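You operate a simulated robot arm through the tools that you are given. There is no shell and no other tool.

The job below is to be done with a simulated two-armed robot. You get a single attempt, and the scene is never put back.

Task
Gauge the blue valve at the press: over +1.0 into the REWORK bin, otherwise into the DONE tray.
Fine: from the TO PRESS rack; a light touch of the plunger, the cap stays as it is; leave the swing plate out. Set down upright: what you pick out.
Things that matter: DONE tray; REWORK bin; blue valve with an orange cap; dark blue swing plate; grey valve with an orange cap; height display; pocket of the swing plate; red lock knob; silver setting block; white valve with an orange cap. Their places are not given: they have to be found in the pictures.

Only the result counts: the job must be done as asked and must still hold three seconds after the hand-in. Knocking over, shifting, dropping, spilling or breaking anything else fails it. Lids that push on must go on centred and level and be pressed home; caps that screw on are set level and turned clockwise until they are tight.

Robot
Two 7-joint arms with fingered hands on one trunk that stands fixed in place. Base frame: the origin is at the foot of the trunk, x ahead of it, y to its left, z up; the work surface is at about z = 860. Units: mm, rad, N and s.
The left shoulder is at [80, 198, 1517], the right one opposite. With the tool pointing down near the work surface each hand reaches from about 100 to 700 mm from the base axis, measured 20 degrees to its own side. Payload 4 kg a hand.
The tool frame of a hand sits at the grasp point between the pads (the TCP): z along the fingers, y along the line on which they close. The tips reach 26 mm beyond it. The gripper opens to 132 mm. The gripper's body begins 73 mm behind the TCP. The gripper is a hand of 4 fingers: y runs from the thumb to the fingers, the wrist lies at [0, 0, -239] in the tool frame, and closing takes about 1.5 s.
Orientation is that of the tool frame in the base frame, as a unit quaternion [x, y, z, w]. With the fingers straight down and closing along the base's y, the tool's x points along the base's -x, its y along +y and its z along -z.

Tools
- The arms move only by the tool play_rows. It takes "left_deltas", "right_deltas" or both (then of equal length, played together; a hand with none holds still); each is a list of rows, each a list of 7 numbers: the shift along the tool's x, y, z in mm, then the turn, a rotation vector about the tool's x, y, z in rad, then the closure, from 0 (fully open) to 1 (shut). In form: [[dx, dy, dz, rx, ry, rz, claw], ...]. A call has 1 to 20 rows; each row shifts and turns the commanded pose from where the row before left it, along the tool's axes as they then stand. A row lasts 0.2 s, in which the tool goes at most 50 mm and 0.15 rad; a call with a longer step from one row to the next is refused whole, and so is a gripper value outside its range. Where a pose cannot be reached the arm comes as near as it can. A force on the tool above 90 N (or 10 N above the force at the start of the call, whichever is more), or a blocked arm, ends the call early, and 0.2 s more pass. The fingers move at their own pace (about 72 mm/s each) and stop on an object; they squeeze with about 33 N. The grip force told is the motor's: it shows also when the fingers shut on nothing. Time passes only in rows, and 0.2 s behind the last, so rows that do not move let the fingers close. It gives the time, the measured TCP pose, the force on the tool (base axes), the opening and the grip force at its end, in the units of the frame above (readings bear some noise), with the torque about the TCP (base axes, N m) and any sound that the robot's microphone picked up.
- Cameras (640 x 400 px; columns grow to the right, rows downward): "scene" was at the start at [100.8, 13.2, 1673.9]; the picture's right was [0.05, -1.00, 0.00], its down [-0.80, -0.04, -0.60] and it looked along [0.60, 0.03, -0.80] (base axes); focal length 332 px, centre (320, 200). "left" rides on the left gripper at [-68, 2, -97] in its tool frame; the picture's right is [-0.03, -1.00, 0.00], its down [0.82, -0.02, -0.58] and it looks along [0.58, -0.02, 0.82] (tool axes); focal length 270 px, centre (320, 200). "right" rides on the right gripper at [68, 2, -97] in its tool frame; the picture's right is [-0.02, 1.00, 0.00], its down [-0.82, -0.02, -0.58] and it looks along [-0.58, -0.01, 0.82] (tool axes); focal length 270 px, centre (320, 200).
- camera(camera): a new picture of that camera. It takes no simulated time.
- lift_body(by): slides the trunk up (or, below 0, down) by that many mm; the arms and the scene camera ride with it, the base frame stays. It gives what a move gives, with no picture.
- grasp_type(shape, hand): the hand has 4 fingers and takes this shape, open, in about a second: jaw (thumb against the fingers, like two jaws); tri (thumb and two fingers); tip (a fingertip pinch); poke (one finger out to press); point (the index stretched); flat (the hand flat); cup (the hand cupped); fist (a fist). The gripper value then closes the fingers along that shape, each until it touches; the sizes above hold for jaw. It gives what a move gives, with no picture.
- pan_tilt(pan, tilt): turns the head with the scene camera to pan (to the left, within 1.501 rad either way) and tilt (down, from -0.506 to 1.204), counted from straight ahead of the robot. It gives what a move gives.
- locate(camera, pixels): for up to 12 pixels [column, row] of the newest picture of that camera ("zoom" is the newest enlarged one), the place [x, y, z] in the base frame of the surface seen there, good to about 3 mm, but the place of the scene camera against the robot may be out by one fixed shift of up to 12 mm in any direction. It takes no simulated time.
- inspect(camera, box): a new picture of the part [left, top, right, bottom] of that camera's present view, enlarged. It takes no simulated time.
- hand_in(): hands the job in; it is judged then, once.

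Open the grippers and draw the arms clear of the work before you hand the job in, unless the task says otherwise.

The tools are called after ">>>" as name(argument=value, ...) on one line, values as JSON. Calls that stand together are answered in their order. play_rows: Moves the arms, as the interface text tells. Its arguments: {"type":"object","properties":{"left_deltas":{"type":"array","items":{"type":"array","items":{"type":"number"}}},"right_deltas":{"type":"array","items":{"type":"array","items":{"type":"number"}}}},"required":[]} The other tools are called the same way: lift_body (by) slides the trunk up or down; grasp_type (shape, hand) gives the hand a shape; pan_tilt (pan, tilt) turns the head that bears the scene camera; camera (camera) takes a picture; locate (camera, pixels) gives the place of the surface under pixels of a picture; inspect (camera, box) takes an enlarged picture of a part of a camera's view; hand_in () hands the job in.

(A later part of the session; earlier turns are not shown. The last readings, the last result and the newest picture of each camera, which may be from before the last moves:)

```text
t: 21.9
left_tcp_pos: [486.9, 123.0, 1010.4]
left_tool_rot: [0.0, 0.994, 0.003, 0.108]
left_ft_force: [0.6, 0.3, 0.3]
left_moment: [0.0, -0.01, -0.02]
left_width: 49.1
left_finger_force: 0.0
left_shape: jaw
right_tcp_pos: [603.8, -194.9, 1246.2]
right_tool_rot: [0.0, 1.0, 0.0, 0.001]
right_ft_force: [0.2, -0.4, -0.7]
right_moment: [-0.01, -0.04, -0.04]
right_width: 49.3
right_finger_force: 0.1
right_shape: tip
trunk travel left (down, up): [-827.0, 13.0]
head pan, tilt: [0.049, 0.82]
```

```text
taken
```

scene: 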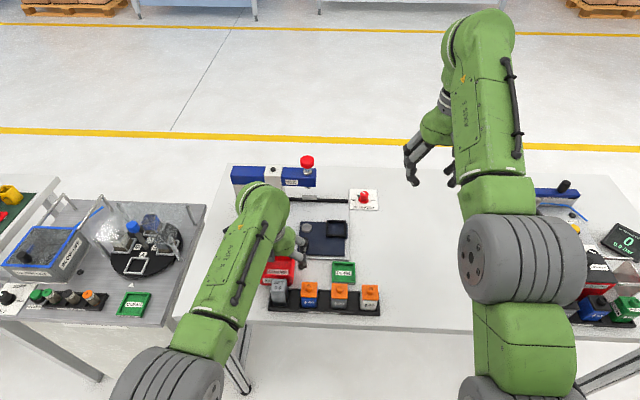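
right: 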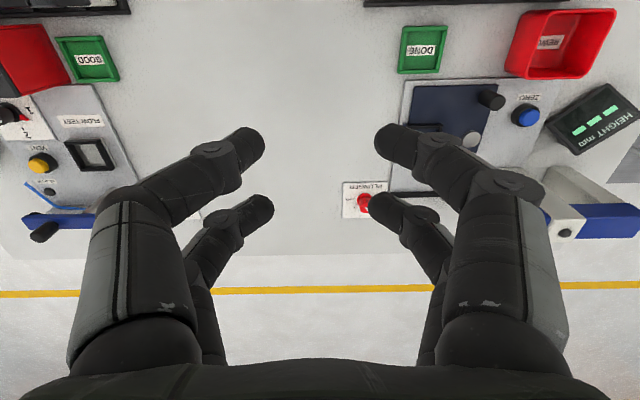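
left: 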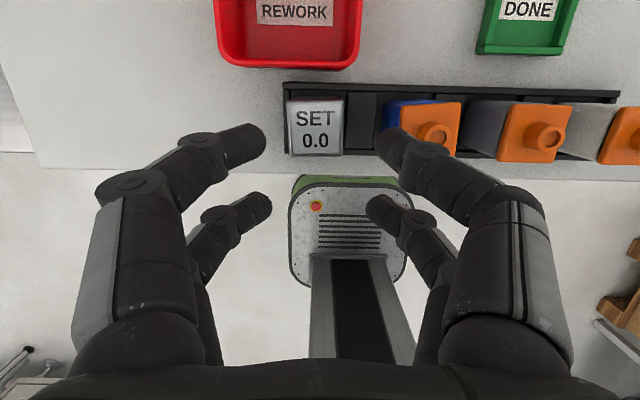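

I re-check the block's centre from this pose (top centre about (316,127)).

>>> locate(camera="left", pixels=[[290, 125], [342, 125], [316, 127], [316, 106], [316, 148], [345, 145], [435, 130], [383, 120]])

>>> inspect(camera="left", box=[250, 70, 470, 208])

```text
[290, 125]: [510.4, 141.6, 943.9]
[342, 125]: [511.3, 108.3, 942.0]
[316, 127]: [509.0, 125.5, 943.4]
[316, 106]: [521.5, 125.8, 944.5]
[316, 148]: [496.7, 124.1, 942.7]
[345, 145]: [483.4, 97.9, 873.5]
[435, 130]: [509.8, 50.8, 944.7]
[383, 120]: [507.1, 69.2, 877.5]
```

```text
2.90 times, centred on (360, 139) of left
```

zoom: 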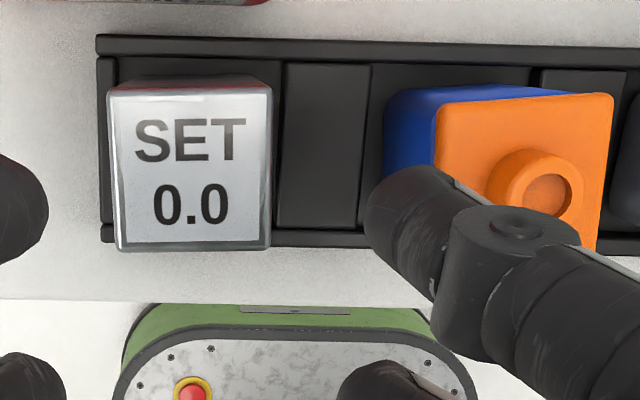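

Block centre is (508.5,125.3); the tool reads y=123, so I correct +2 mm while descending 90 mm.

>>> play_rows(left_deltas=[[3.2, 1, 14.6, 0, 0, 0, 0.63], [3.2, 1, 14.6, 0, 0, 0, 0.63], [3.2, 0, 14.6, 0, 0, 0, 0.63], [3.2, 0, 14.6, 0, 0, 0, 0.63], [3.2, 0, 14.6, 0, 0, 0, 0.63], [3.2, 0, 14.6, 0, 0, 0, 0.63], [0, 0, 0, 0, 0, 0, 0.63]])

>>> camera(camera="left")

```text
t: 23.5
left_tcp_pos: [486.8, 126.4, 923.1]
left_tool_rot: [0.0, 0.994, 0.002, 0.108]
left_ft_force: [0.0, 0.0, 0.1]
left_moment: [0.03, 0.0, -0.01]
left_width: 49.4
left_finger_force: 0.1
left_shape: jaw
right_tcp_pos: [603.9, -194.8, 1246.6]
right_tool_rot: [0.0, 1.0, 0.0, 0.0]
right_ft_force: [0.5, 0.0, -0.1]
right_moment: [0.02, -0.02, -0.03]
right_width: 49.6
right_finger_force: 0.0
right_shape: tip
trunk travel left (down, up): [-827.0, 13.0]
head pan, tilt: [0.049, 0.82]
```

```text
taken
```

left: 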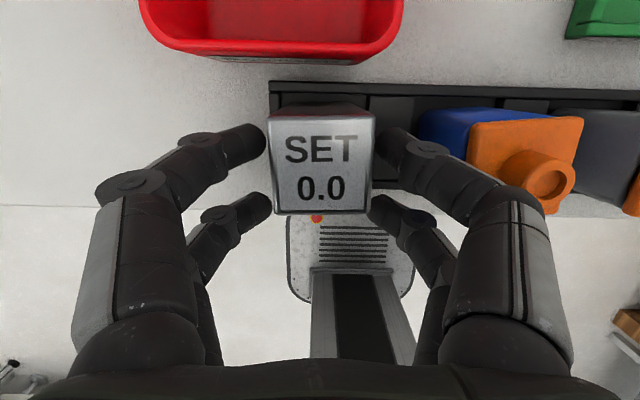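

The forward fingers straddle the block's middle; I close gradually.

>>> play_rows(left_deltas=[[0, 0, 0, 0, 0, 0, 0.68], [0, 0, 0, 0, 0, 0, 0.72], [0, 0, 0, 0, 0, 0, 0.8], [0, 0, 0, 0, 0, 0, 0.9], [0, 0, 0, 0, 0, 0, 1], [0, 0, 0, 0, 0, 0, 1], [0, 0, 0, 0, 0, 0, 1], [0, 0, 0, 0, 0, 0, 1]])

>>> camera(camera="left")

```text
t: 25.3
left_tcp_pos: [487.3, 126.3, 923.2]
left_tool_rot: [0.0, 0.994, 0.002, 0.108]
left_ft_force: [-0.1, 0.2, -0.7]
left_moment: [0.0, 0.03, 0.02]
left_width: 15.2
left_finger_force: 33.7
left_shape: jaw
right_tcp_pos: [603.6, -194.1, 1244.6]
right_tool_rot: [-0.001, 1.0, 0.0, 0.0]
right_ft_force: [-0.1, -0.3, 0.1]
right_moment: [-0.02, 0.02, 0.0]
right_width: 49.3
right_finger_force: 0.1
right_shape: tip
trunk travel left (down, up): [-827.0, 13.0]
head pan, tilt: [0.049, 0.82]
```

```text
taken
```

left: 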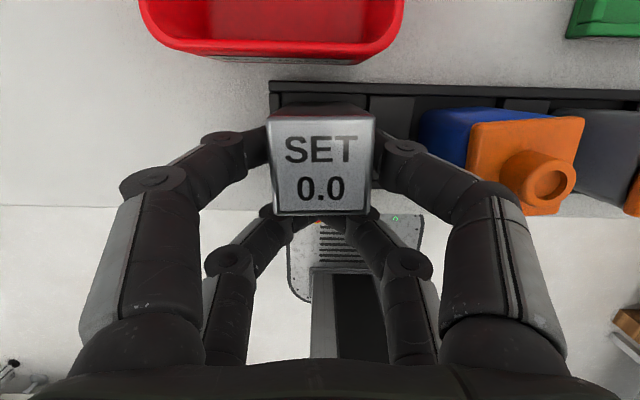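

The forward pair holds the block squarely and it did not move. I lift 60 mm straight up and check.

>>> play_rows(left_deltas=[[-2.1, 0, -9.8, 0, 0, 0, 1], [-3.2, 0, -14.6, 0, 0, 0, 1], [-4.3, 0, -19.5, 0, 0, 0, 1], [-4.3, 0, -19.5, 0, 0, 0, 1], [-4.3, 0, -19.5, 0, 0, 0, 1], [-4.3, 0, -19.5, 0, 0, 0, 1]])

>>> camera(camera="left")

>>> inspect(camera="scene", box=[200, 160, 400, 330])

```text
t: 26.7
left_tcp_pos: [487.1, 125.9, 1026.4]
left_tool_rot: [0.0, 0.994, 0.001, 0.108]
left_ft_force: [0.2, 0.4, -3.1]
left_moment: [0.03, 0.04, -0.04]
left_width: 15.3
left_finger_force: 33.1
left_shape: jaw
right_tcp_pos: [603.9, -194.5, 1245.7]
right_tool_rot: [0.0, 1.0, 0.0, 0.0]
right_ft_force: [0.4, -0.1, 1.0]
right_moment: [0.0, -0.02, 0.0]
right_width: 49.1
right_finger_force: 0.1
right_shape: tip
trunk travel left (down, up): [-827.0, 13.0]
head pan, tilt: [0.049, 0.82]
```

```text
taken
```

left: 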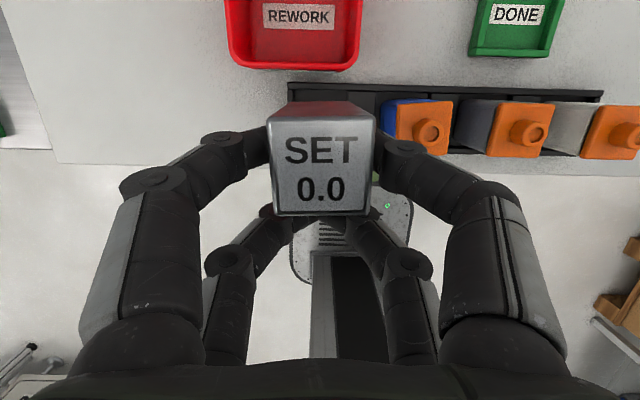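

```text
2.35 times, centred on (300, 245) of scene
```

zoom: 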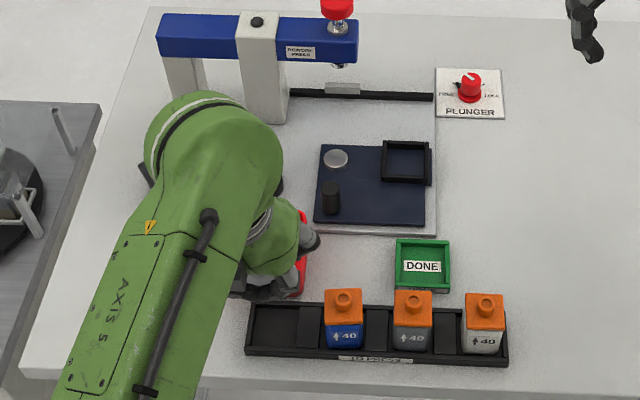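

The block is held (about 3 N). I carry it over to above the pocket at TCP about (711,-16,1050), since the block sits 21.5 mm ahead of the TCP.

>>> play_rows(left_deltas=[[-11, -7, 1.2, 0, 0, 0, 1], [-18, -11, 2, 0, 0, 0, 1], [-22.4, -14.2, 2.5, 0, 0, 0, 1], [-22.4, -14.2, 2.5, 0, 0, 0, 1], [-22.4, -14.2, 2.5, 0, 0, 0, 1], [-22.4, -14.2, 2.5, 0, 0, 0, 1], [-22.4, -14.2, 2.5, 0, 0, 0, 1], [-22.4, -14.2, 2.5, 0, 0, 0, 1], [-22.4, -14.2, 2.5, 0, 0, 0, 1], [-18, -11, 2, 0, 0, 0, 1], [-11, -7, 1.2, 0, 0, 0, 1], [-9.3, -6.8, 0.9, 0, 0, 0, 1], [0, 0, 0, 0, 0, 0, 1]])

>>> camera(camera="left")

>>> camera(camera="scene")

>>> camera(camera="right")

```text
t: 29.5
left_tcp_pos: [714.0, -18.7, 1050.5]
left_tool_rot: [0.001, 0.994, 0.002, 0.109]
left_ft_force: [0.7, 0.0, -3.5]
left_moment: [-0.01, 0.06, -0.03]
left_width: 15.3
left_finger_force: 32.8
left_shape: jaw
right_tcp_pos: [604.4, -194.2, 1245.2]
right_tool_rot: [0.0, 1.0, 0.0, 0.0]
right_ft_force: [0.1, 0.1, -0.4]
right_moment: [0.05, 0.01, -0.03]
right_width: 49.6
right_finger_force: 0.1
right_shape: tip
trunk travel left (down, up): [-827.0, 13.0]
head pan, tilt: [0.049, 0.82]
```

```text
taken
```

left: 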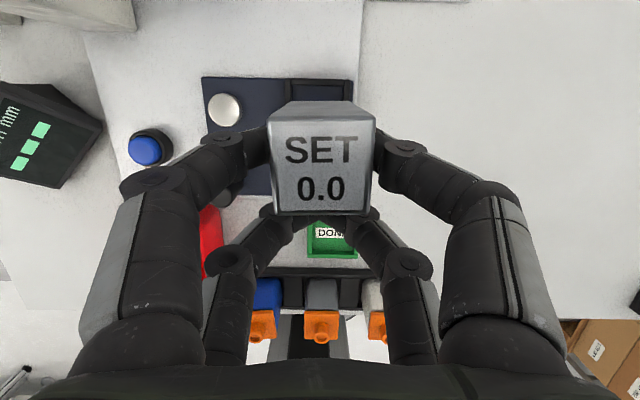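

```text
taken
```

scene: 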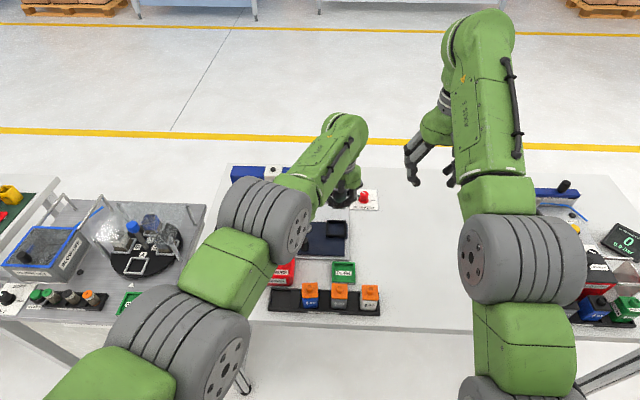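

```text
taken
```

right: 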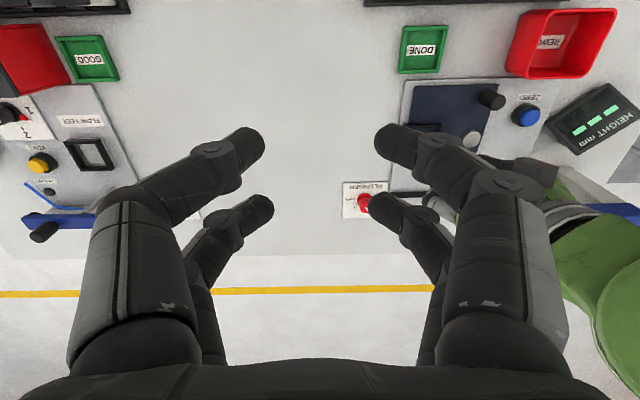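

I enlarge the left view to see the pocket behind the block (about (320,90)).

>>> inspect(camera="left", box=[190, 60, 390, 185])

>>> locate(camera="zoom", pixels=[[310, 65], [415, 65], [512, 65], [310, 85], [415, 85], [510, 85], [520, 130], [305, 130], [45, 60], [110, 155], [180, 400], [410, 250]])

```text
3.20 times, centred on (290, 122) of left
```

zoom: 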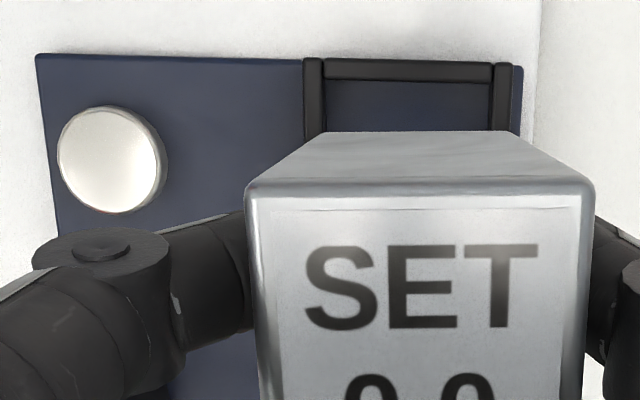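

```text
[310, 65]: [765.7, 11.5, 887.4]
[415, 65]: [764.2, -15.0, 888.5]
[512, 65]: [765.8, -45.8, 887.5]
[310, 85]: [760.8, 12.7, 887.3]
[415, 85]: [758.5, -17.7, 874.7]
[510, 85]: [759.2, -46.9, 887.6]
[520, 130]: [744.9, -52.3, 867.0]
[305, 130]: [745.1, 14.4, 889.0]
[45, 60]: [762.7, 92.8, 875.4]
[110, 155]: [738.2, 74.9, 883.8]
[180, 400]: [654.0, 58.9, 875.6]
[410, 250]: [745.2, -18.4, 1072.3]
```

The pocket's inner area spans x≈713–760, y≈-40…+8 (centre (736,-16)), while the block is at (735.5,-19). I shift +3 mm in y, then lower the trunk 100 mm, which leaves the block 8 mm above the rim.

>>> play_rows(left_deltas=[[0, 3.2, 0, 0, 0, 0, 1], [0, 0, 0, 0, 0, 0, 1]])

>>> lift_body(by=-95)

>>> camera(camera="left")

>>> camera(camera="scene")

```text
t: 30.1
left_tcp_pos: [712.3, -15.1, 1048.9]
left_tool_rot: [0.0, 0.994, 0.001, 0.108]
left_ft_force: [0.1, -0.3, -2.7]
left_moment: [0.03, 0.07, 0.0]
left_width: 15.2
left_finger_force: 33.0
left_shape: jaw
right_tcp_pos: [604.1, -194.2, 1246.0]
right_tool_rot: [0.001, 1.0, 0.001, 0.0]
right_ft_force: [0.5, 0.3, -0.1]
right_moment: [0.01, 0.01, -0.04]
right_width: 49.3
right_finger_force: 0.1
right_shape: tip
trunk travel left (down, up): [-827.0, 13.0]
head pan, tilt: [0.049, 0.82]
```

```text
t: 31.4
left_tcp_pos: [713.5, -16.0, 955.5]
left_tool_rot: [0.0, 0.994, 0.002, 0.108]
left_ft_force: [0.1, -0.6, -2.8]
left_moment: [0.03, 0.02, 0.01]
left_width: 15.2
left_finger_force: 32.8
left_shape: jaw
right_tcp_pos: [604.5, -195.4, 1150.2]
right_tool_rot: [0.0, 1.0, 0.0, 0.001]
right_ft_force: [0.7, 0.3, 0.0]
right_moment: [-0.02, -0.03, -0.03]
right_width: 49.1
right_finger_force: 0.1
right_shape: tip
trunk travel left (down, up): [-732.0, 108.0]
head pan, tilt: [0.049, 0.82]
```

```text
taken
```

left: 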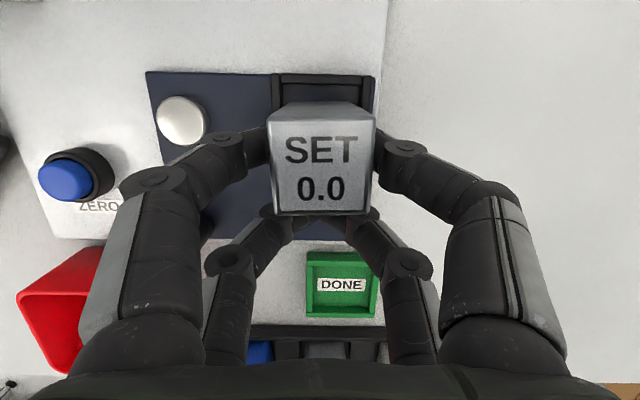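

```text
taken
```

scene: 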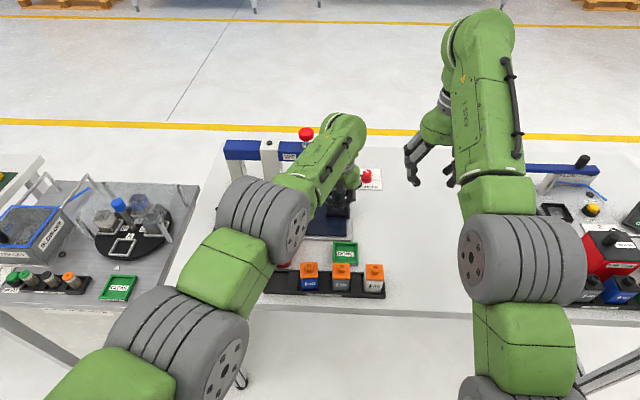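

Block bottom is at about z=900. I descend in 5 mm steps toward the pocket floor (TCP about 930).

>>> play_rows(left_deltas=[[1.1, 0, 4.9, 0, 0, 0, 1], [1.1, 0, 4.9, 0, 0, 0, 1], [1.1, 0, 4.9, 0, 0, 0, 1], [1.1, 0, 4.9, 0, 0, 0, 1], [0.6, 0, 2.9, 0, 0, 0, 1], [0, 0, 0, 0, 0, 0, 1]])

>>> camera(camera="left")

>>> inspect(camera="left", box=[190, 40, 390, 165])

```text
t: 32.8
left_tcp_pos: [712.6, -16.3, 931.7]
left_tool_rot: [0.0, 0.994, 0.001, 0.11]
left_ft_force: [-0.4, 0.2, 2.7]
left_moment: [-0.01, -0.05, -0.02]
left_width: 15.3
left_finger_force: 32.7
left_shape: jaw
right_tcp_pos: [603.0, -194.5, 1151.0]
right_tool_rot: [0.0, 1.0, 0.001, 0.001]
right_ft_force: [0.2, 0.4, -0.1]
right_moment: [0.03, -0.04, -0.03]
right_width: 49.2
right_finger_force: 0.1
right_shape: tip
trunk travel left (down, up): [-732.0, 108.0]
head pan, tilt: [0.049, 0.82]
```

```text
taken
```

left: 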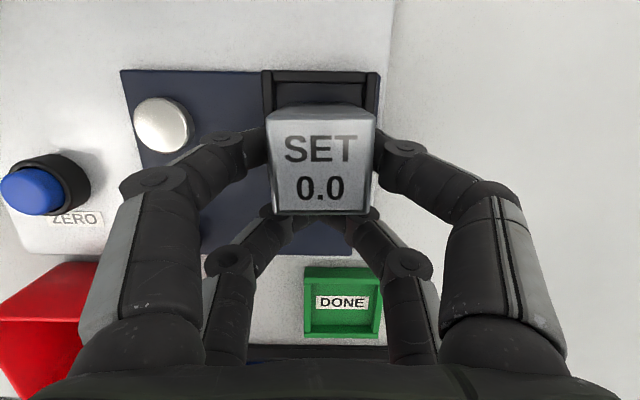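

```text
3.20 times, centred on (290, 102) of left
```

zoom: 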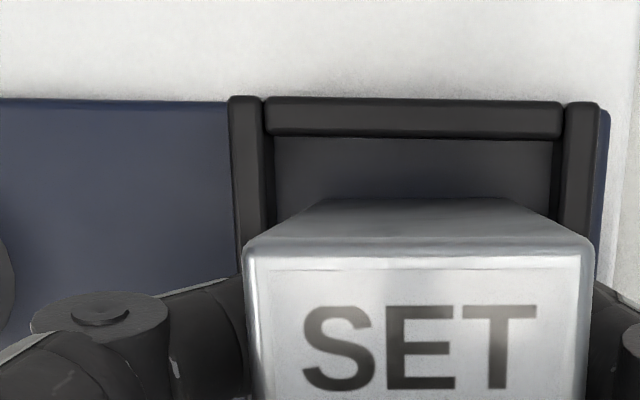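

Force went from -2.8 to +2.7 N at bottom z≈876, so the block rests on the pocket floor inside the frame. I open and rise straight up.

>>> play_rows(left_deltas=[[0, 0, 0, 0, 0, 0, 0.95], [0, 0, 0, 0, 0, 0, 0.85], [0, 0, 0, 0, 0, 0, 0.75], [0, 0, 0, 0, 0, 0, 0.65], [0, 0, 0, 0, 0, 0, 0.58], [0, 0, 0, 0, 0, 0, 0.58], [0, 0, 0, 0, 0, 0, 0.58], [0, 0, 0, 0, 0, 0, 0.58]])

>>> camera(camera="left")

```text
t: 34.6
left_tcp_pos: [712.9, -15.0, 931.8]
left_tool_rot: [0.0, 0.994, 0.002, 0.108]
left_ft_force: [-0.5, -0.1, -0.5]
left_moment: [0.01, -0.03, -0.02]
left_width: 55.2
left_finger_force: 0.2
left_shape: jaw
right_tcp_pos: [603.6, -195.1, 1150.5]
right_tool_rot: [0.0, 1.0, 0.0, 0.0]
right_ft_force: [0.3, 1.0, 0.7]
right_moment: [0.0, 0.02, -0.03]
right_width: 49.4
right_finger_force: 0.0
right_shape: tip
trunk travel left (down, up): [-732.0, 108.0]
head pan, tilt: [0.049, 0.82]
```

```text
taken
```

left: 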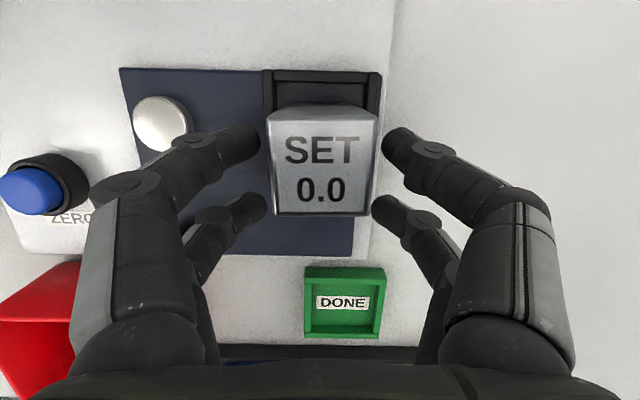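

Released cleanly. I rise straight up by 110 mm and look at the block in the pocket.

>>> play_rows(left_deltas=[[-2.1, 0, -9.8, 0, 0, 0, 0.58], [-4.3, 0, -19.5, 0, 0, 0, 0.58], [-4.3, 0, -19.5, 0, 0, 0, 0.58], [-4.3, 0, -19.5, 0, 0, 0, 0.58], [-4.3, 0, -19.5, 0, 0, 0, 0.58], [-4.3, 0, -19.5, 0, 0, 0, 0.58], [0, 0, 0, 0, 0, 0, 0.58]])

>>> camera(camera="left")

>>> camera(camera="right")

```text
t: 36.2
left_tcp_pos: [712.7, -15.9, 1042.2]
left_tool_rot: [0.0, 0.994, 0.001, 0.109]
left_ft_force: [-0.2, 0.2, -0.2]
left_moment: [0.01, 0.01, -0.02]
left_width: 54.9
left_finger_force: 0.0
left_shape: jaw
right_tcp_pos: [603.2, -194.9, 1150.7]
right_tool_rot: [0.0, 1.0, 0.0, 0.001]
right_ft_force: [-0.6, 0.0, 0.7]
right_moment: [0.0, 0.0, -0.01]
right_width: 49.1
right_finger_force: 0.1
right_shape: tip
trunk travel left (down, up): [-732.0, 108.0]
head pan, tilt: [0.049, 0.82]
```

```text
taken
```

left: 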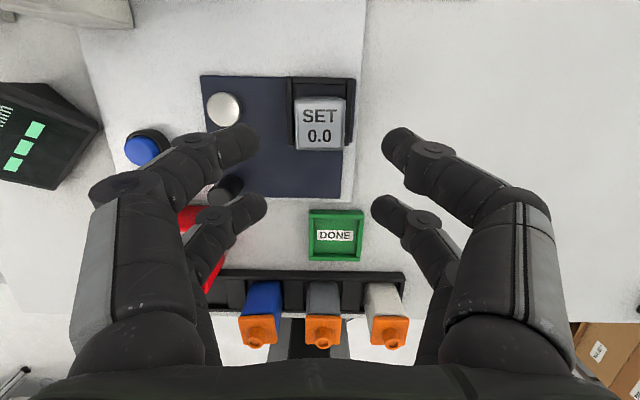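

```text
taken
```

right: 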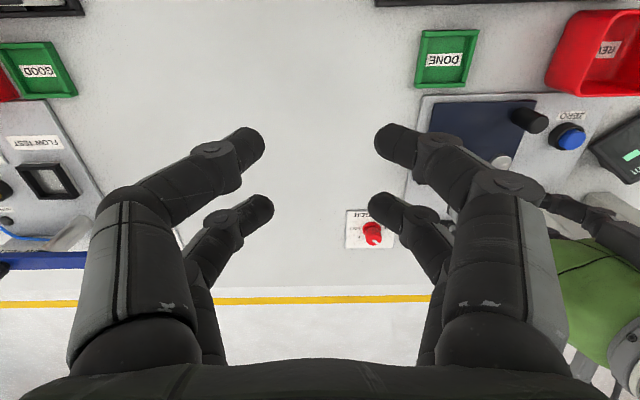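

The setting block stands in the pocket. I try the poke shape on the right hand to see which finger sticks out.

>>> grasp_type(hand="right", shape="poke")

>>> camera(camera="right")

>>> inspect(camera="scene", box=[200, 100, 520, 300])

```text
t: 37.1
left_tcp_pos: [712.2, -15.0, 1043.0]
left_tool_rot: [0.0, 0.994, 0.002, 0.108]
left_ft_force: [-0.1, 0.9, 0.7]
left_moment: [-0.01, 0.01, 0.0]
left_width: 54.9
left_finger_force: 0.0
left_shape: jaw
right_tcp_pos: [604.2, -193.4, 1149.9]
right_tool_rot: [0.0, 1.0, -0.001, -0.001]
right_ft_force: [-0.2, 0.1, 0.3]
right_moment: [-0.03, 0.03, 0.0]
right_width: 0.3
right_finger_force: 0.1
right_shape: poke
trunk travel left (down, up): [-732.0, 108.0]
head pan, tilt: [0.049, 0.82]
```

```text
taken
```

right: 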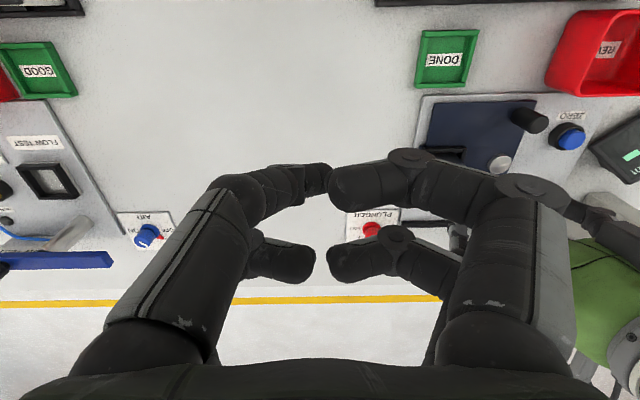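

```text
2.00 times, centred on (360, 200) of scene
```

zoom: 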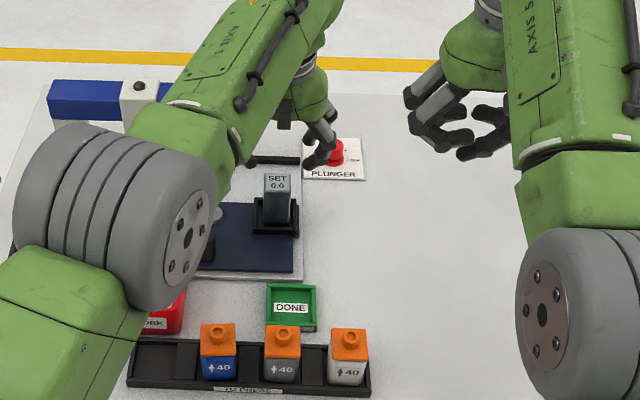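

I locate the fingertips in poke shape to see which one extends lowest.

>>> locate(camera="right", pixels=[[318, 178], [300, 180], [260, 195], [345, 187], [375, 180], [410, 165], [295, 262], [260, 262], [345, 262], [380, 255], [400, 235], [520, 190]])

>>> inspect(camera="right", box=[200, 130, 460, 300])

>>> inspect(camera="scene", box=[390, 130, 470, 190])

```text
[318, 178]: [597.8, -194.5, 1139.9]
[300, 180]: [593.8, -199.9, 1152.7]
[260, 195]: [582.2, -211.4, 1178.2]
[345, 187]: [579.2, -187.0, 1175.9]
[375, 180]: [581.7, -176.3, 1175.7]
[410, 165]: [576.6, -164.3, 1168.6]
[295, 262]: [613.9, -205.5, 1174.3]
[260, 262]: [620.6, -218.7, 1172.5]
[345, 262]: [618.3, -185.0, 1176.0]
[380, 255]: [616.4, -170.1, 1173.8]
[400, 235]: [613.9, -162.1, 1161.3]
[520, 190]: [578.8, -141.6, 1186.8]
```

```text
2.35 times, centred on (330, 215) of right
```

zoom: 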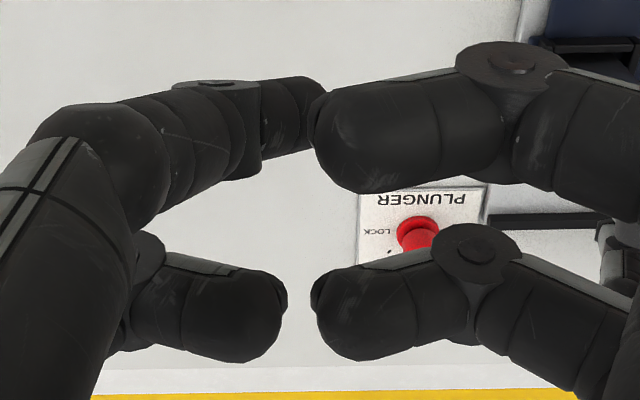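

```text
6.67 times, centred on (430, 160) of scene
```

zoom: 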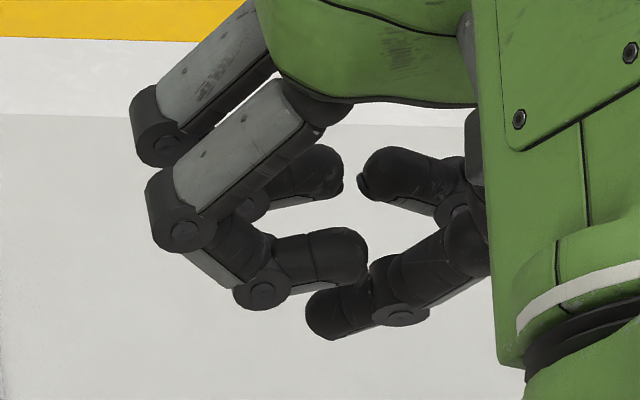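

In poke, one finger's tip sits on the TCP axis about 20–26 mm below it with the others curled only slightly higher. I check the point shape too.

>>> grasp_type(hand="right", shape="point")

>>> camera(camera="right")

>>> inspect(camera="scene", box=[390, 130, 470, 190])

```text
t: 38.0
left_tcp_pos: [712.3, -15.7, 1041.8]
left_tool_rot: [-0.001, 0.994, 0.002, 0.107]
left_ft_force: [0.2, -0.5, 0.3]
left_moment: [-0.03, -0.01, 0.0]
left_width: 55.1
left_finger_force: 0.1
left_shape: jaw
right_tcp_pos: [603.0, -194.0, 1150.2]
right_tool_rot: [0.0, 1.0, 0.0, 0.001]
right_ft_force: [-0.7, -0.2, -1.1]
right_moment: [0.0, 0.0, 0.0]
right_width: 0.0
right_finger_force: 0.0
right_shape: point
trunk travel left (down, up): [-732.0, 108.0]
head pan, tilt: [0.049, 0.82]
```

```text
taken
```

right: 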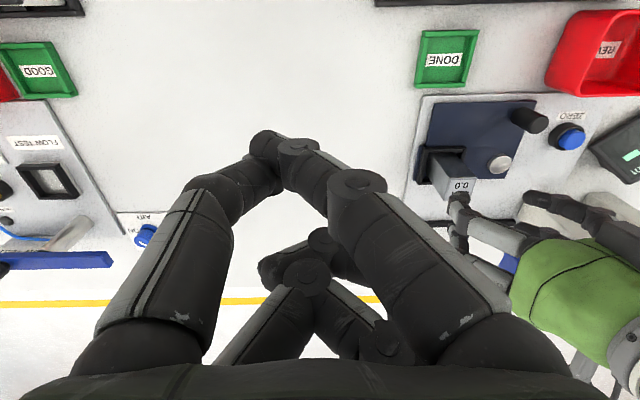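

```text
6.67 times, centred on (430, 160) of scene
```

zoom: 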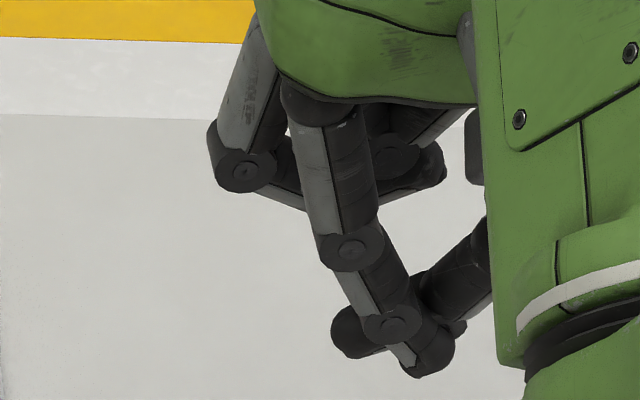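

Point brings the two near fingers together as a wedge going lower; I locate its tip.

>>> locate(camera="right", pixels=[[265, 145], [275, 160], [298, 150], [250, 175], [315, 180], [360, 190], [215, 190], [275, 270], [320, 240], [305, 275], [265, 135], [340, 250]])

>>> inspect(camera="right", box=[160, 110, 420, 300])

```text
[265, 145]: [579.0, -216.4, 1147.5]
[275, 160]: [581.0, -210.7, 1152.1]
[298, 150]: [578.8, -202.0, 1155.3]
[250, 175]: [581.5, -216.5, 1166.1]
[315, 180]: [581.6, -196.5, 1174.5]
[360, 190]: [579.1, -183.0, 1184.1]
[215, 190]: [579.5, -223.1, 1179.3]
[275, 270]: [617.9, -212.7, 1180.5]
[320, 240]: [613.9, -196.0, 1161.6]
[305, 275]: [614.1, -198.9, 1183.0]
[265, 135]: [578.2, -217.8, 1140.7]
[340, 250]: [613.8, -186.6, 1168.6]
```

```text
2.11 times, centred on (290, 205) of right
```

zoom: 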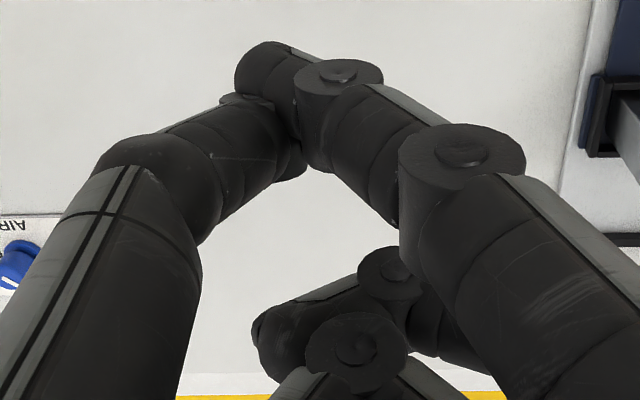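

Poke is the shape for pressing. For the handle I'll cage the round post between the left hand's four fingers; I look again for the post (left image about (228,188)) and the pivot.

>>> inspect(camera="left", box=[190, 60, 390, 225])

>>> locate(camera="left", pixels=[[228, 188], [222, 196], [236, 180], [222, 108], [214, 108], [237, 108], [222, 94], [222, 122], [300, 103], [340, 103], [300, 145], [340, 145]])

>>> locate(camera="right", pixels=[[530, 118], [520, 115], [543, 125], [515, 108], [567, 138], [500, 165], [497, 158]])

```text
2.42 times, centred on (290, 142) of left
```

zoom: 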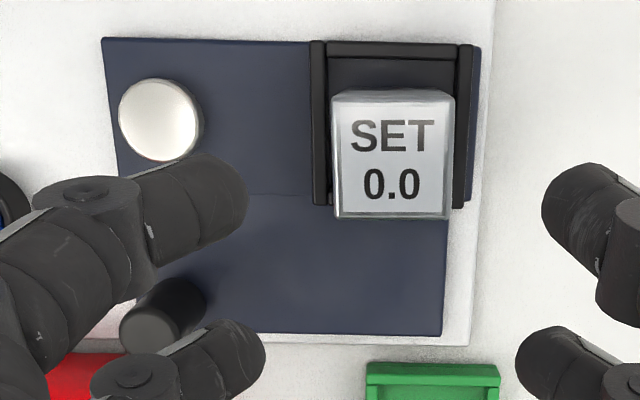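

```text
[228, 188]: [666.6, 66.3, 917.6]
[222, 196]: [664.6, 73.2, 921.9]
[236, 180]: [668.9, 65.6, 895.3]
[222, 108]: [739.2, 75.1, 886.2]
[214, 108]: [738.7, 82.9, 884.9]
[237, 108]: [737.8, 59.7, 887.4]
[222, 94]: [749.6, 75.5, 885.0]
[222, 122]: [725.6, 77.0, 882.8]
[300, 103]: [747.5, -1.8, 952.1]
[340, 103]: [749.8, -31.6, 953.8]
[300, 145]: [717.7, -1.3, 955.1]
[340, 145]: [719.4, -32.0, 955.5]
```

```text
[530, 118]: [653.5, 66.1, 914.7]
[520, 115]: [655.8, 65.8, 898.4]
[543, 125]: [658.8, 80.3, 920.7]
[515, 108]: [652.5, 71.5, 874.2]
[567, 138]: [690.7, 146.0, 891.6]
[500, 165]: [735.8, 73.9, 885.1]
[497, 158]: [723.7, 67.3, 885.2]
```

Pivot ≈ (738.5,73.5), post ≈ (661,74), about 19 mm in diameter with its top at 921; the block's top centre is (733.5,-17). I move the left hand over the post and stop just above it.

>>> play_rows(left_deltas=[[17.1, 29.8, -3.8, 0, 0, 0, 0.65], [17.1, 29.8, -3.8, 0, 0, 0, 0.7], [17.1, 29.8, -3.8, 0, 0, 0, 0.7], [4.3, 0, 19.5, 0, 0, 0, 0.7], [4.3, 0, 19.5, 0, 0, 0, 0.7], [4.3, 0, 19.5, 0, 0, 0, 0.7], [2.15, 0, 9.8, 0, 0, 0, 0.7], [0, 0, 0, 0, 0, 0, 0.7]])

>>> camera(camera="left")

>>> inspect(camera="left", box=[200, 80, 440, 230])

```text
t: 39.8
left_tcp_pos: [658.6, 75.5, 971.2]
left_tool_rot: [0.0, 0.994, 0.002, 0.108]
left_ft_force: [0.6, 0.1, -0.3]
left_moment: [0.01, 0.03, 0.0]
left_width: 39.8
left_finger_force: 0.1
left_shape: jaw
right_tcp_pos: [602.9, -195.2, 1150.8]
right_tool_rot: [0.0, 1.0, 0.0, 0.0]
right_ft_force: [-0.5, -0.3, 0.0]
right_moment: [0.01, 0.01, 0.03]
right_width: 0.0
right_finger_force: 0.0
right_shape: point
trunk travel left (down, up): [-732.0, 108.0]
head pan, tilt: [0.049, 0.82]
```

```text
taken
```

left: 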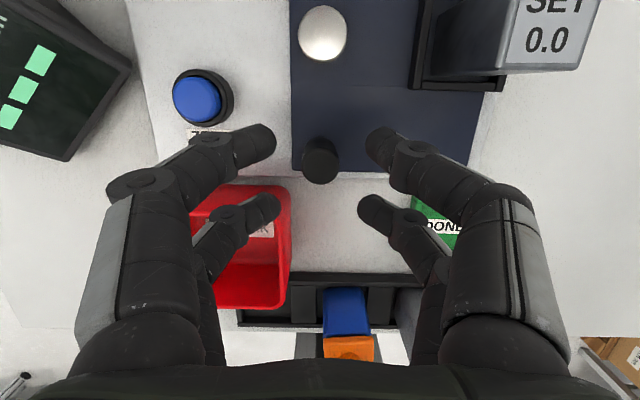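

```text
2.67 times, centred on (320, 155) of left
```

zoom: 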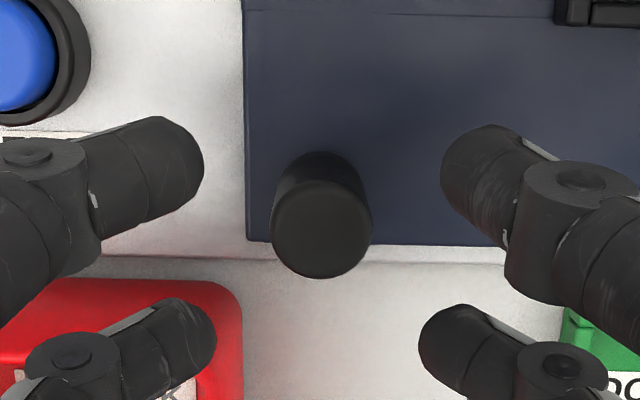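

The rear +y finger appears close to the bin's back-right corner (285,188); I measure both, plus the post's top.

>>> locate(camera="left", pixels=[[284, 190], [270, 187], [288, 200], [240, 186], [272, 208], [265, 222], [320, 165], [320, 150], [306, 165], [336, 165], [320, 180], [265, 150]])

```text
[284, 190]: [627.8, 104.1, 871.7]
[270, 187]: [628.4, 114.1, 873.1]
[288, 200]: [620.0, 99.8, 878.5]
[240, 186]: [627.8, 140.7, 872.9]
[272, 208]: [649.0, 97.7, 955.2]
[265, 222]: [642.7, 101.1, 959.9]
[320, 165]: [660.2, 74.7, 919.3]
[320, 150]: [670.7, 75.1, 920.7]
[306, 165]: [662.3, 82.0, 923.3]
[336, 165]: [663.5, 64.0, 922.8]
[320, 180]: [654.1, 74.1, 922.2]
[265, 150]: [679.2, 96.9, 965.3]
```

Post centre is (662,74) and the bin's back ends at x≈628, leaving a few mm for the rear finger. I descend with a 3 mm forward bias to z≈914.

>>> play_rows(left_deltas=[[-1.5, -0.5, 9, 0, 0, 0, 0.7], [2.6, -0.5, 11.8, 0, 0, 0, 0.7], [2.6, 0, 11.8, 0, 0, 0, 0.7], [2.6, 0, 11.8, 0, 0, 0, 0.7], [2.6, 0, 11.8, 0, 0, 0, 0.7], [0, 0, 0, 0, 0, 0, 0.7]])

>>> camera(camera="left")

```text
t: 41.2
left_tcp_pos: [664.5, 73.5, 914.7]
left_tool_rot: [0.0, 0.994, 0.002, 0.109]
left_ft_force: [0.2, -0.7, 0.5]
left_moment: [0.01, 0.0, 0.0]
left_width: 39.8
left_finger_force: 0.0
left_shape: jaw
right_tcp_pos: [603.7, -194.9, 1150.7]
right_tool_rot: [0.0, 1.0, 0.001, -0.001]
right_ft_force: [0.4, -0.5, -0.5]
right_moment: [0.0, 0.0, 0.0]
right_width: 0.0
right_finger_force: 0.1
right_shape: point
trunk travel left (down, up): [-732.0, 108.0]
head pan, tilt: [0.049, 0.82]
```

```text
taken
```

left: 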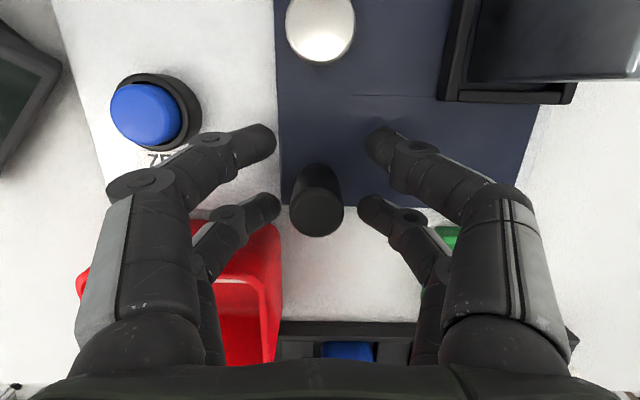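

The fingers surround the post without touching. I shift 5 mm back so the cage is centred, then close to 0.93 in steps.

>>> play_rows(left_deltas=[[4.9, 0.5, -1.1, 0, 0, 0, 0.7], [0, 0, 0, 0, 0, 0, 0.78], [0, 0, 0, 0, 0, 0, 0.85], [0, 0, 0, 0, 0, 0, 0.93], [0, 0, 0, 0, 0, 0, 0.93], [0, 0, 0, 0, 0, 0, 0.93]])

>>> camera(camera="left")

```text
t: 42.6
left_tcp_pos: [659.2, 74.0, 914.5]
left_tool_rot: [0.0, 0.994, 0.002, 0.109]
left_ft_force: [0.6, 0.6, -0.2]
left_moment: [0.05, 0.02, 0.01]
left_width: 9.4
left_finger_force: 0.0
left_shape: jaw
right_tcp_pos: [603.5, -194.0, 1150.5]
right_tool_rot: [0.0, 1.0, 0.0, 0.0]
right_ft_force: [-0.8, 0.1, -0.4]
right_moment: [0.01, -0.04, -0.02]
right_width: 0.1
right_finger_force: 0.1
right_shape: point
trunk travel left (down, up): [-732.0, 108.0]
head pan, tilt: [0.049, 0.82]
```

```text
taken
```

left: 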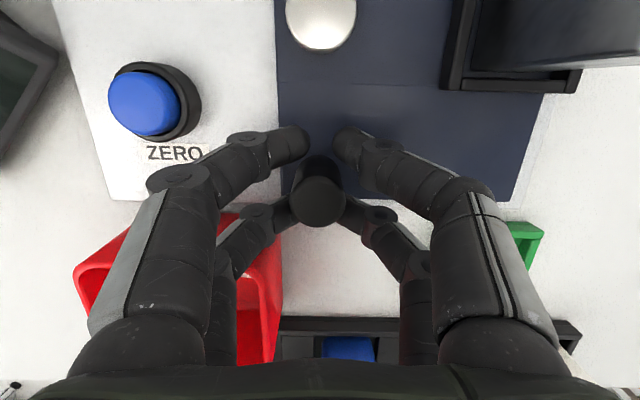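

The cage is loose around the post, with no force. I swing the plate through its first 45° along an arc of radius 76.5 mm about the pivot.

>>> play_rows(left_deltas=[[-0.28, -6.67, 0.06, 0, 0, 0, 0.93], [-0.85, -6.62, 0.19, 0, 0, 0, 0.93], [-1.41, -6.52, 0.31, 0, 0, 0, 0.93], [-1.96, -6.36, 0.43, 0, 0, 0, 0.93], [-2.49, -6.17, 0.55, 0, 0, 0, 0.93], [-3.01, -5.92, 0.66, 0, 0, 0, 0.93], [-3.5, -5.63, 0.77, 0, 0, 0, 0.93], [-3.96, -5.29, 0.87, 0, 0, 0, 0.93], [-4.4, -4.92, 0.97, 0, 0, 0, 0.93], [0, 0, 0, 0, 0, 0, 0.93]])

>>> camera(camera="left")

>>> camera(camera="right")

```text
t: 44.8
left_tcp_pos: [681.1, 18.5, 913.9]
left_tool_rot: [0.0, 0.994, 0.002, 0.109]
left_ft_force: [-0.2, 0.2, -0.9]
left_moment: [0.0, 0.0, 0.0]
left_width: 10.0
left_finger_force: 0.0
left_shape: jaw
right_tcp_pos: [603.8, -195.3, 1150.2]
right_tool_rot: [-0.001, 1.0, 0.001, 0.0]
right_ft_force: [-0.7, -0.2, 0.3]
right_moment: [0.0, 0.03, 0.0]
right_width: 0.0
right_finger_force: 0.1
right_shape: point
trunk travel left (down, up): [-732.0, 108.0]
head pan, tilt: [0.049, 0.82]
```

```text
taken
```

left: 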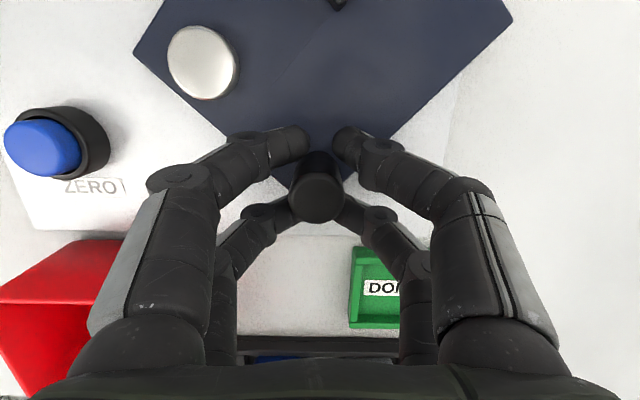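

```text
taken
```

right: 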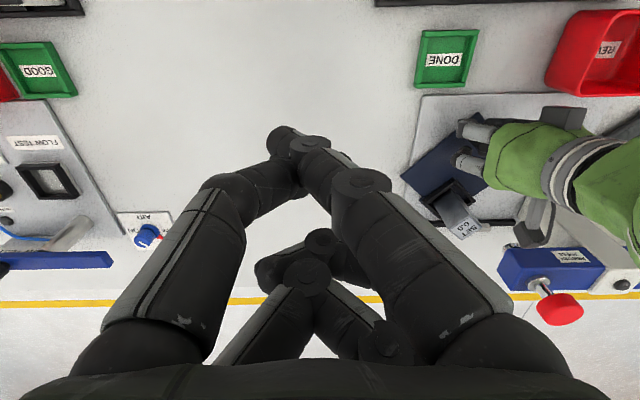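

The plate followed smoothly to 45° and the block still stands upright. I go on with the second half, expecting the stop near 90°.

>>> play_rows(left_deltas=[[-4.8, -4.51, 1.06, 0, 0, 0, 0.93], [-5.16, -4.06, 1.14, 0, 0, 0, 0.93], [-5.49, -3.59, 1.21, 0, 0, 0, 0.93], [-5.78, -3.08, 1.27, 0, 0, 0, 0.93], [-6.02, -2.55, 1.33, 0, 0, 0, 0.93], [-6.21, -2.01, 1.37, 0, 0, 0, 0.93], [-6.36, -1.44, 1.4, 0, 0, 0, 0.93], [-6.46, -0.87, 1.42, 0, 0, 0, 0.93], [-6.51, -0.29, 1.43, 0, 0, 0, 0.93], [0, 0, 0, 0, 0, 0, 0.93]])

>>> camera(camera="left")

>>> camera(camera="right")

>>> inspect(camera="scene", box=[200, 100, 420, 240])

```text
t: 47.0
left_tcp_pos: [721.0, -2.3, 916.3]
left_tool_rot: [-0.001, 0.994, 0.001, 0.108]
left_ft_force: [0.6, -0.7, 0.6]
left_moment: [0.04, 0.04, 0.01]
left_width: 9.4
left_finger_force: 0.1
left_shape: jaw
left hand out of reach, approached as far as the arm can: row 8, 9
right_tcp_pos: [604.0, -194.7, 1150.0]
right_tool_rot: [0.0, 1.0, -0.001, 0.0]
right_ft_force: [0.2, 0.0, 0.5]
right_moment: [-0.03, 0.0, 0.02]
right_width: 0.0
right_finger_force: 0.0
right_shape: point
trunk travel left (down, up): [-732.0, 108.0]
head pan, tilt: [0.049, 0.82]
```

```text
taken
```

left: 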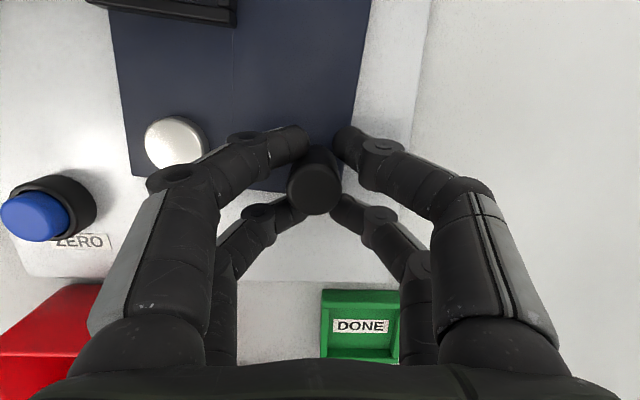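

```text
taken
```

right: 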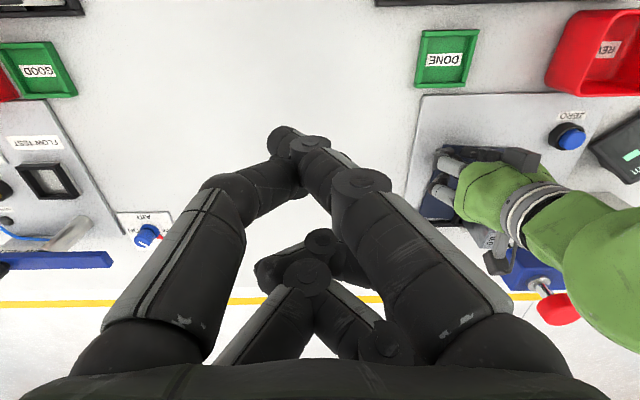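

```text
2.86 times, centred on (310, 170) of scene
```

zoom: 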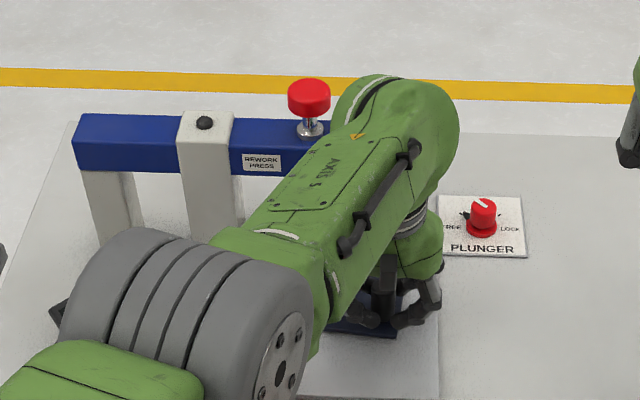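

The arm ran out of reach at (721,-2), about 80° of swing. I tilt the tool a further 0.15 rad to bring the wrist back and regain reach.

>>> play_rows(left_deltas=[[0, 0, 0, 0, -0.05, 0, 0.93], [0, 0, 0, 0, -0.05, 0, 0.93], [0, 0, 0, 0, -0.05, 0, 0.93], [0, 0, 0, 0, 0, 0, 0.93]])

>>> camera(camera="left")

```text
t: 48.0
left_tcp_pos: [721.1, -1.4, 914.9]
left_tool_rot: [0.0, 0.983, 0.002, 0.182]
left_ft_force: [0.2, -0.1, -0.9]
left_moment: [0.02, 0.01, -0.02]
left_width: 9.6
left_finger_force: 0.1
left_shape: jaw
right_tcp_pos: [603.7, -194.8, 1150.9]
right_tool_rot: [0.0, 1.0, 0.0, 0.0]
right_ft_force: [-0.5, 0.3, 0.6]
right_moment: [-0.01, -0.01, -0.01]
right_width: 0.1
right_finger_force: 0.0
right_shape: point
trunk travel left (down, up): [-732.0, 108.0]
head pan, tilt: [0.049, 0.82]
```

```text
taken
```

left: 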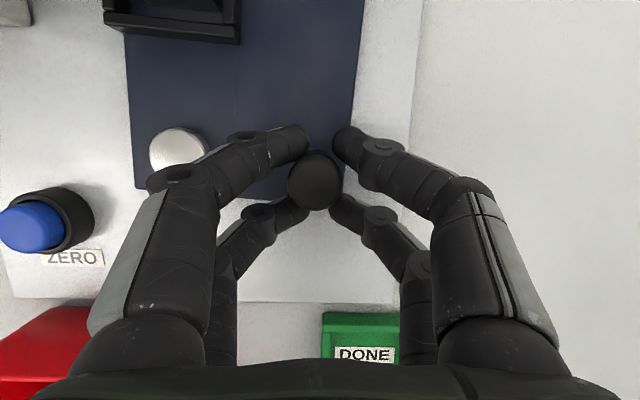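

Now I push on in +x in small steps until the plate meets its stop.

>>> play_rows(left_deltas=[[-4.67, -0.5, 1.79, 0, 0, 0, 0.93], [-4.67, -0.3, 1.79, 0, 0, 0, 0.93], [-4.67, -0.1, 1.79, 0, 0, 0, 0.93], [0, 0, 0, 0, 0, 0, 0.93]])

>>> play_rows(left_deltas=[[-1.9, 0, 0.7, 0, 0, 0, 0.93], [-1.9, 0, 0.7, 0, 0, 0, 0.93], [-1.9, 0, 0.7, 0, 0, 0, 0.93], [0, 0, 0, 0, 0, 0, 0.93]])

>>> camera(camera="left")

```text
t: 49.0
left_tcp_pos: [734.5, -2.6, 915.1]
left_tool_rot: [0.001, 0.984, 0.002, 0.18]
left_ft_force: [-16.2, 2.5, -1.4]
left_moment: [0.05, 0.32, 0.13]
left_width: 10.0
left_finger_force: 0.0
left_shape: jaw
right_tcp_pos: [600.8, -193.8, 1151.3]
right_tool_rot: [0.0, 1.0, 0.001, 0.001]
right_ft_force: [-0.3, -1.0, 0.2]
right_moment: [-0.03, -0.04, -0.01]
right_width: 0.3
right_finger_force: 0.1
right_shape: point
trunk travel left (down, up): [-732.0, 108.0]
head pan, tilt: [0.049, 0.82]
```

```text
t: 50.0
left_tcp_pos: [751.0, -1.3, 918.7]
left_tool_rot: [-0.001, 0.983, 0.0, 0.186]
left_ft_force: [0.9, 2.4, 2.8]
left_moment: [0.14, 0.03, -0.02]
left_width: 10.5
left_finger_force: 0.0
left_shape: jaw
right_tcp_pos: [607.4, -194.1, 1148.3]
right_tool_rot: [0.0, 1.0, 0.0, -0.002]
right_ft_force: [-0.5, 0.6, 0.0]
right_moment: [-0.01, 0.01, -0.03]
right_width: 0.0
right_finger_force: 0.0
right_shape: point
trunk travel left (down, up): [-732.0, 108.0]
head pan, tilt: [0.049, 0.82]
```

```text
taken
```

left: 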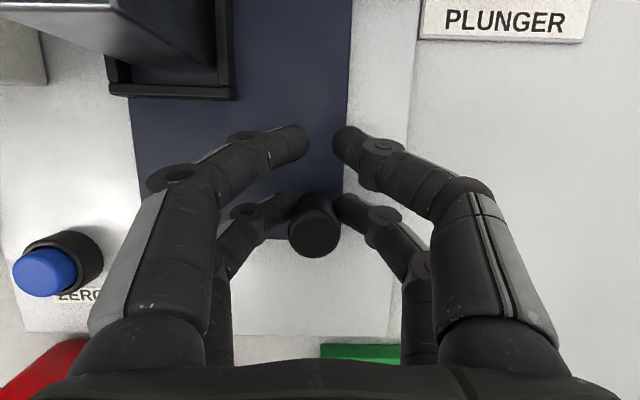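

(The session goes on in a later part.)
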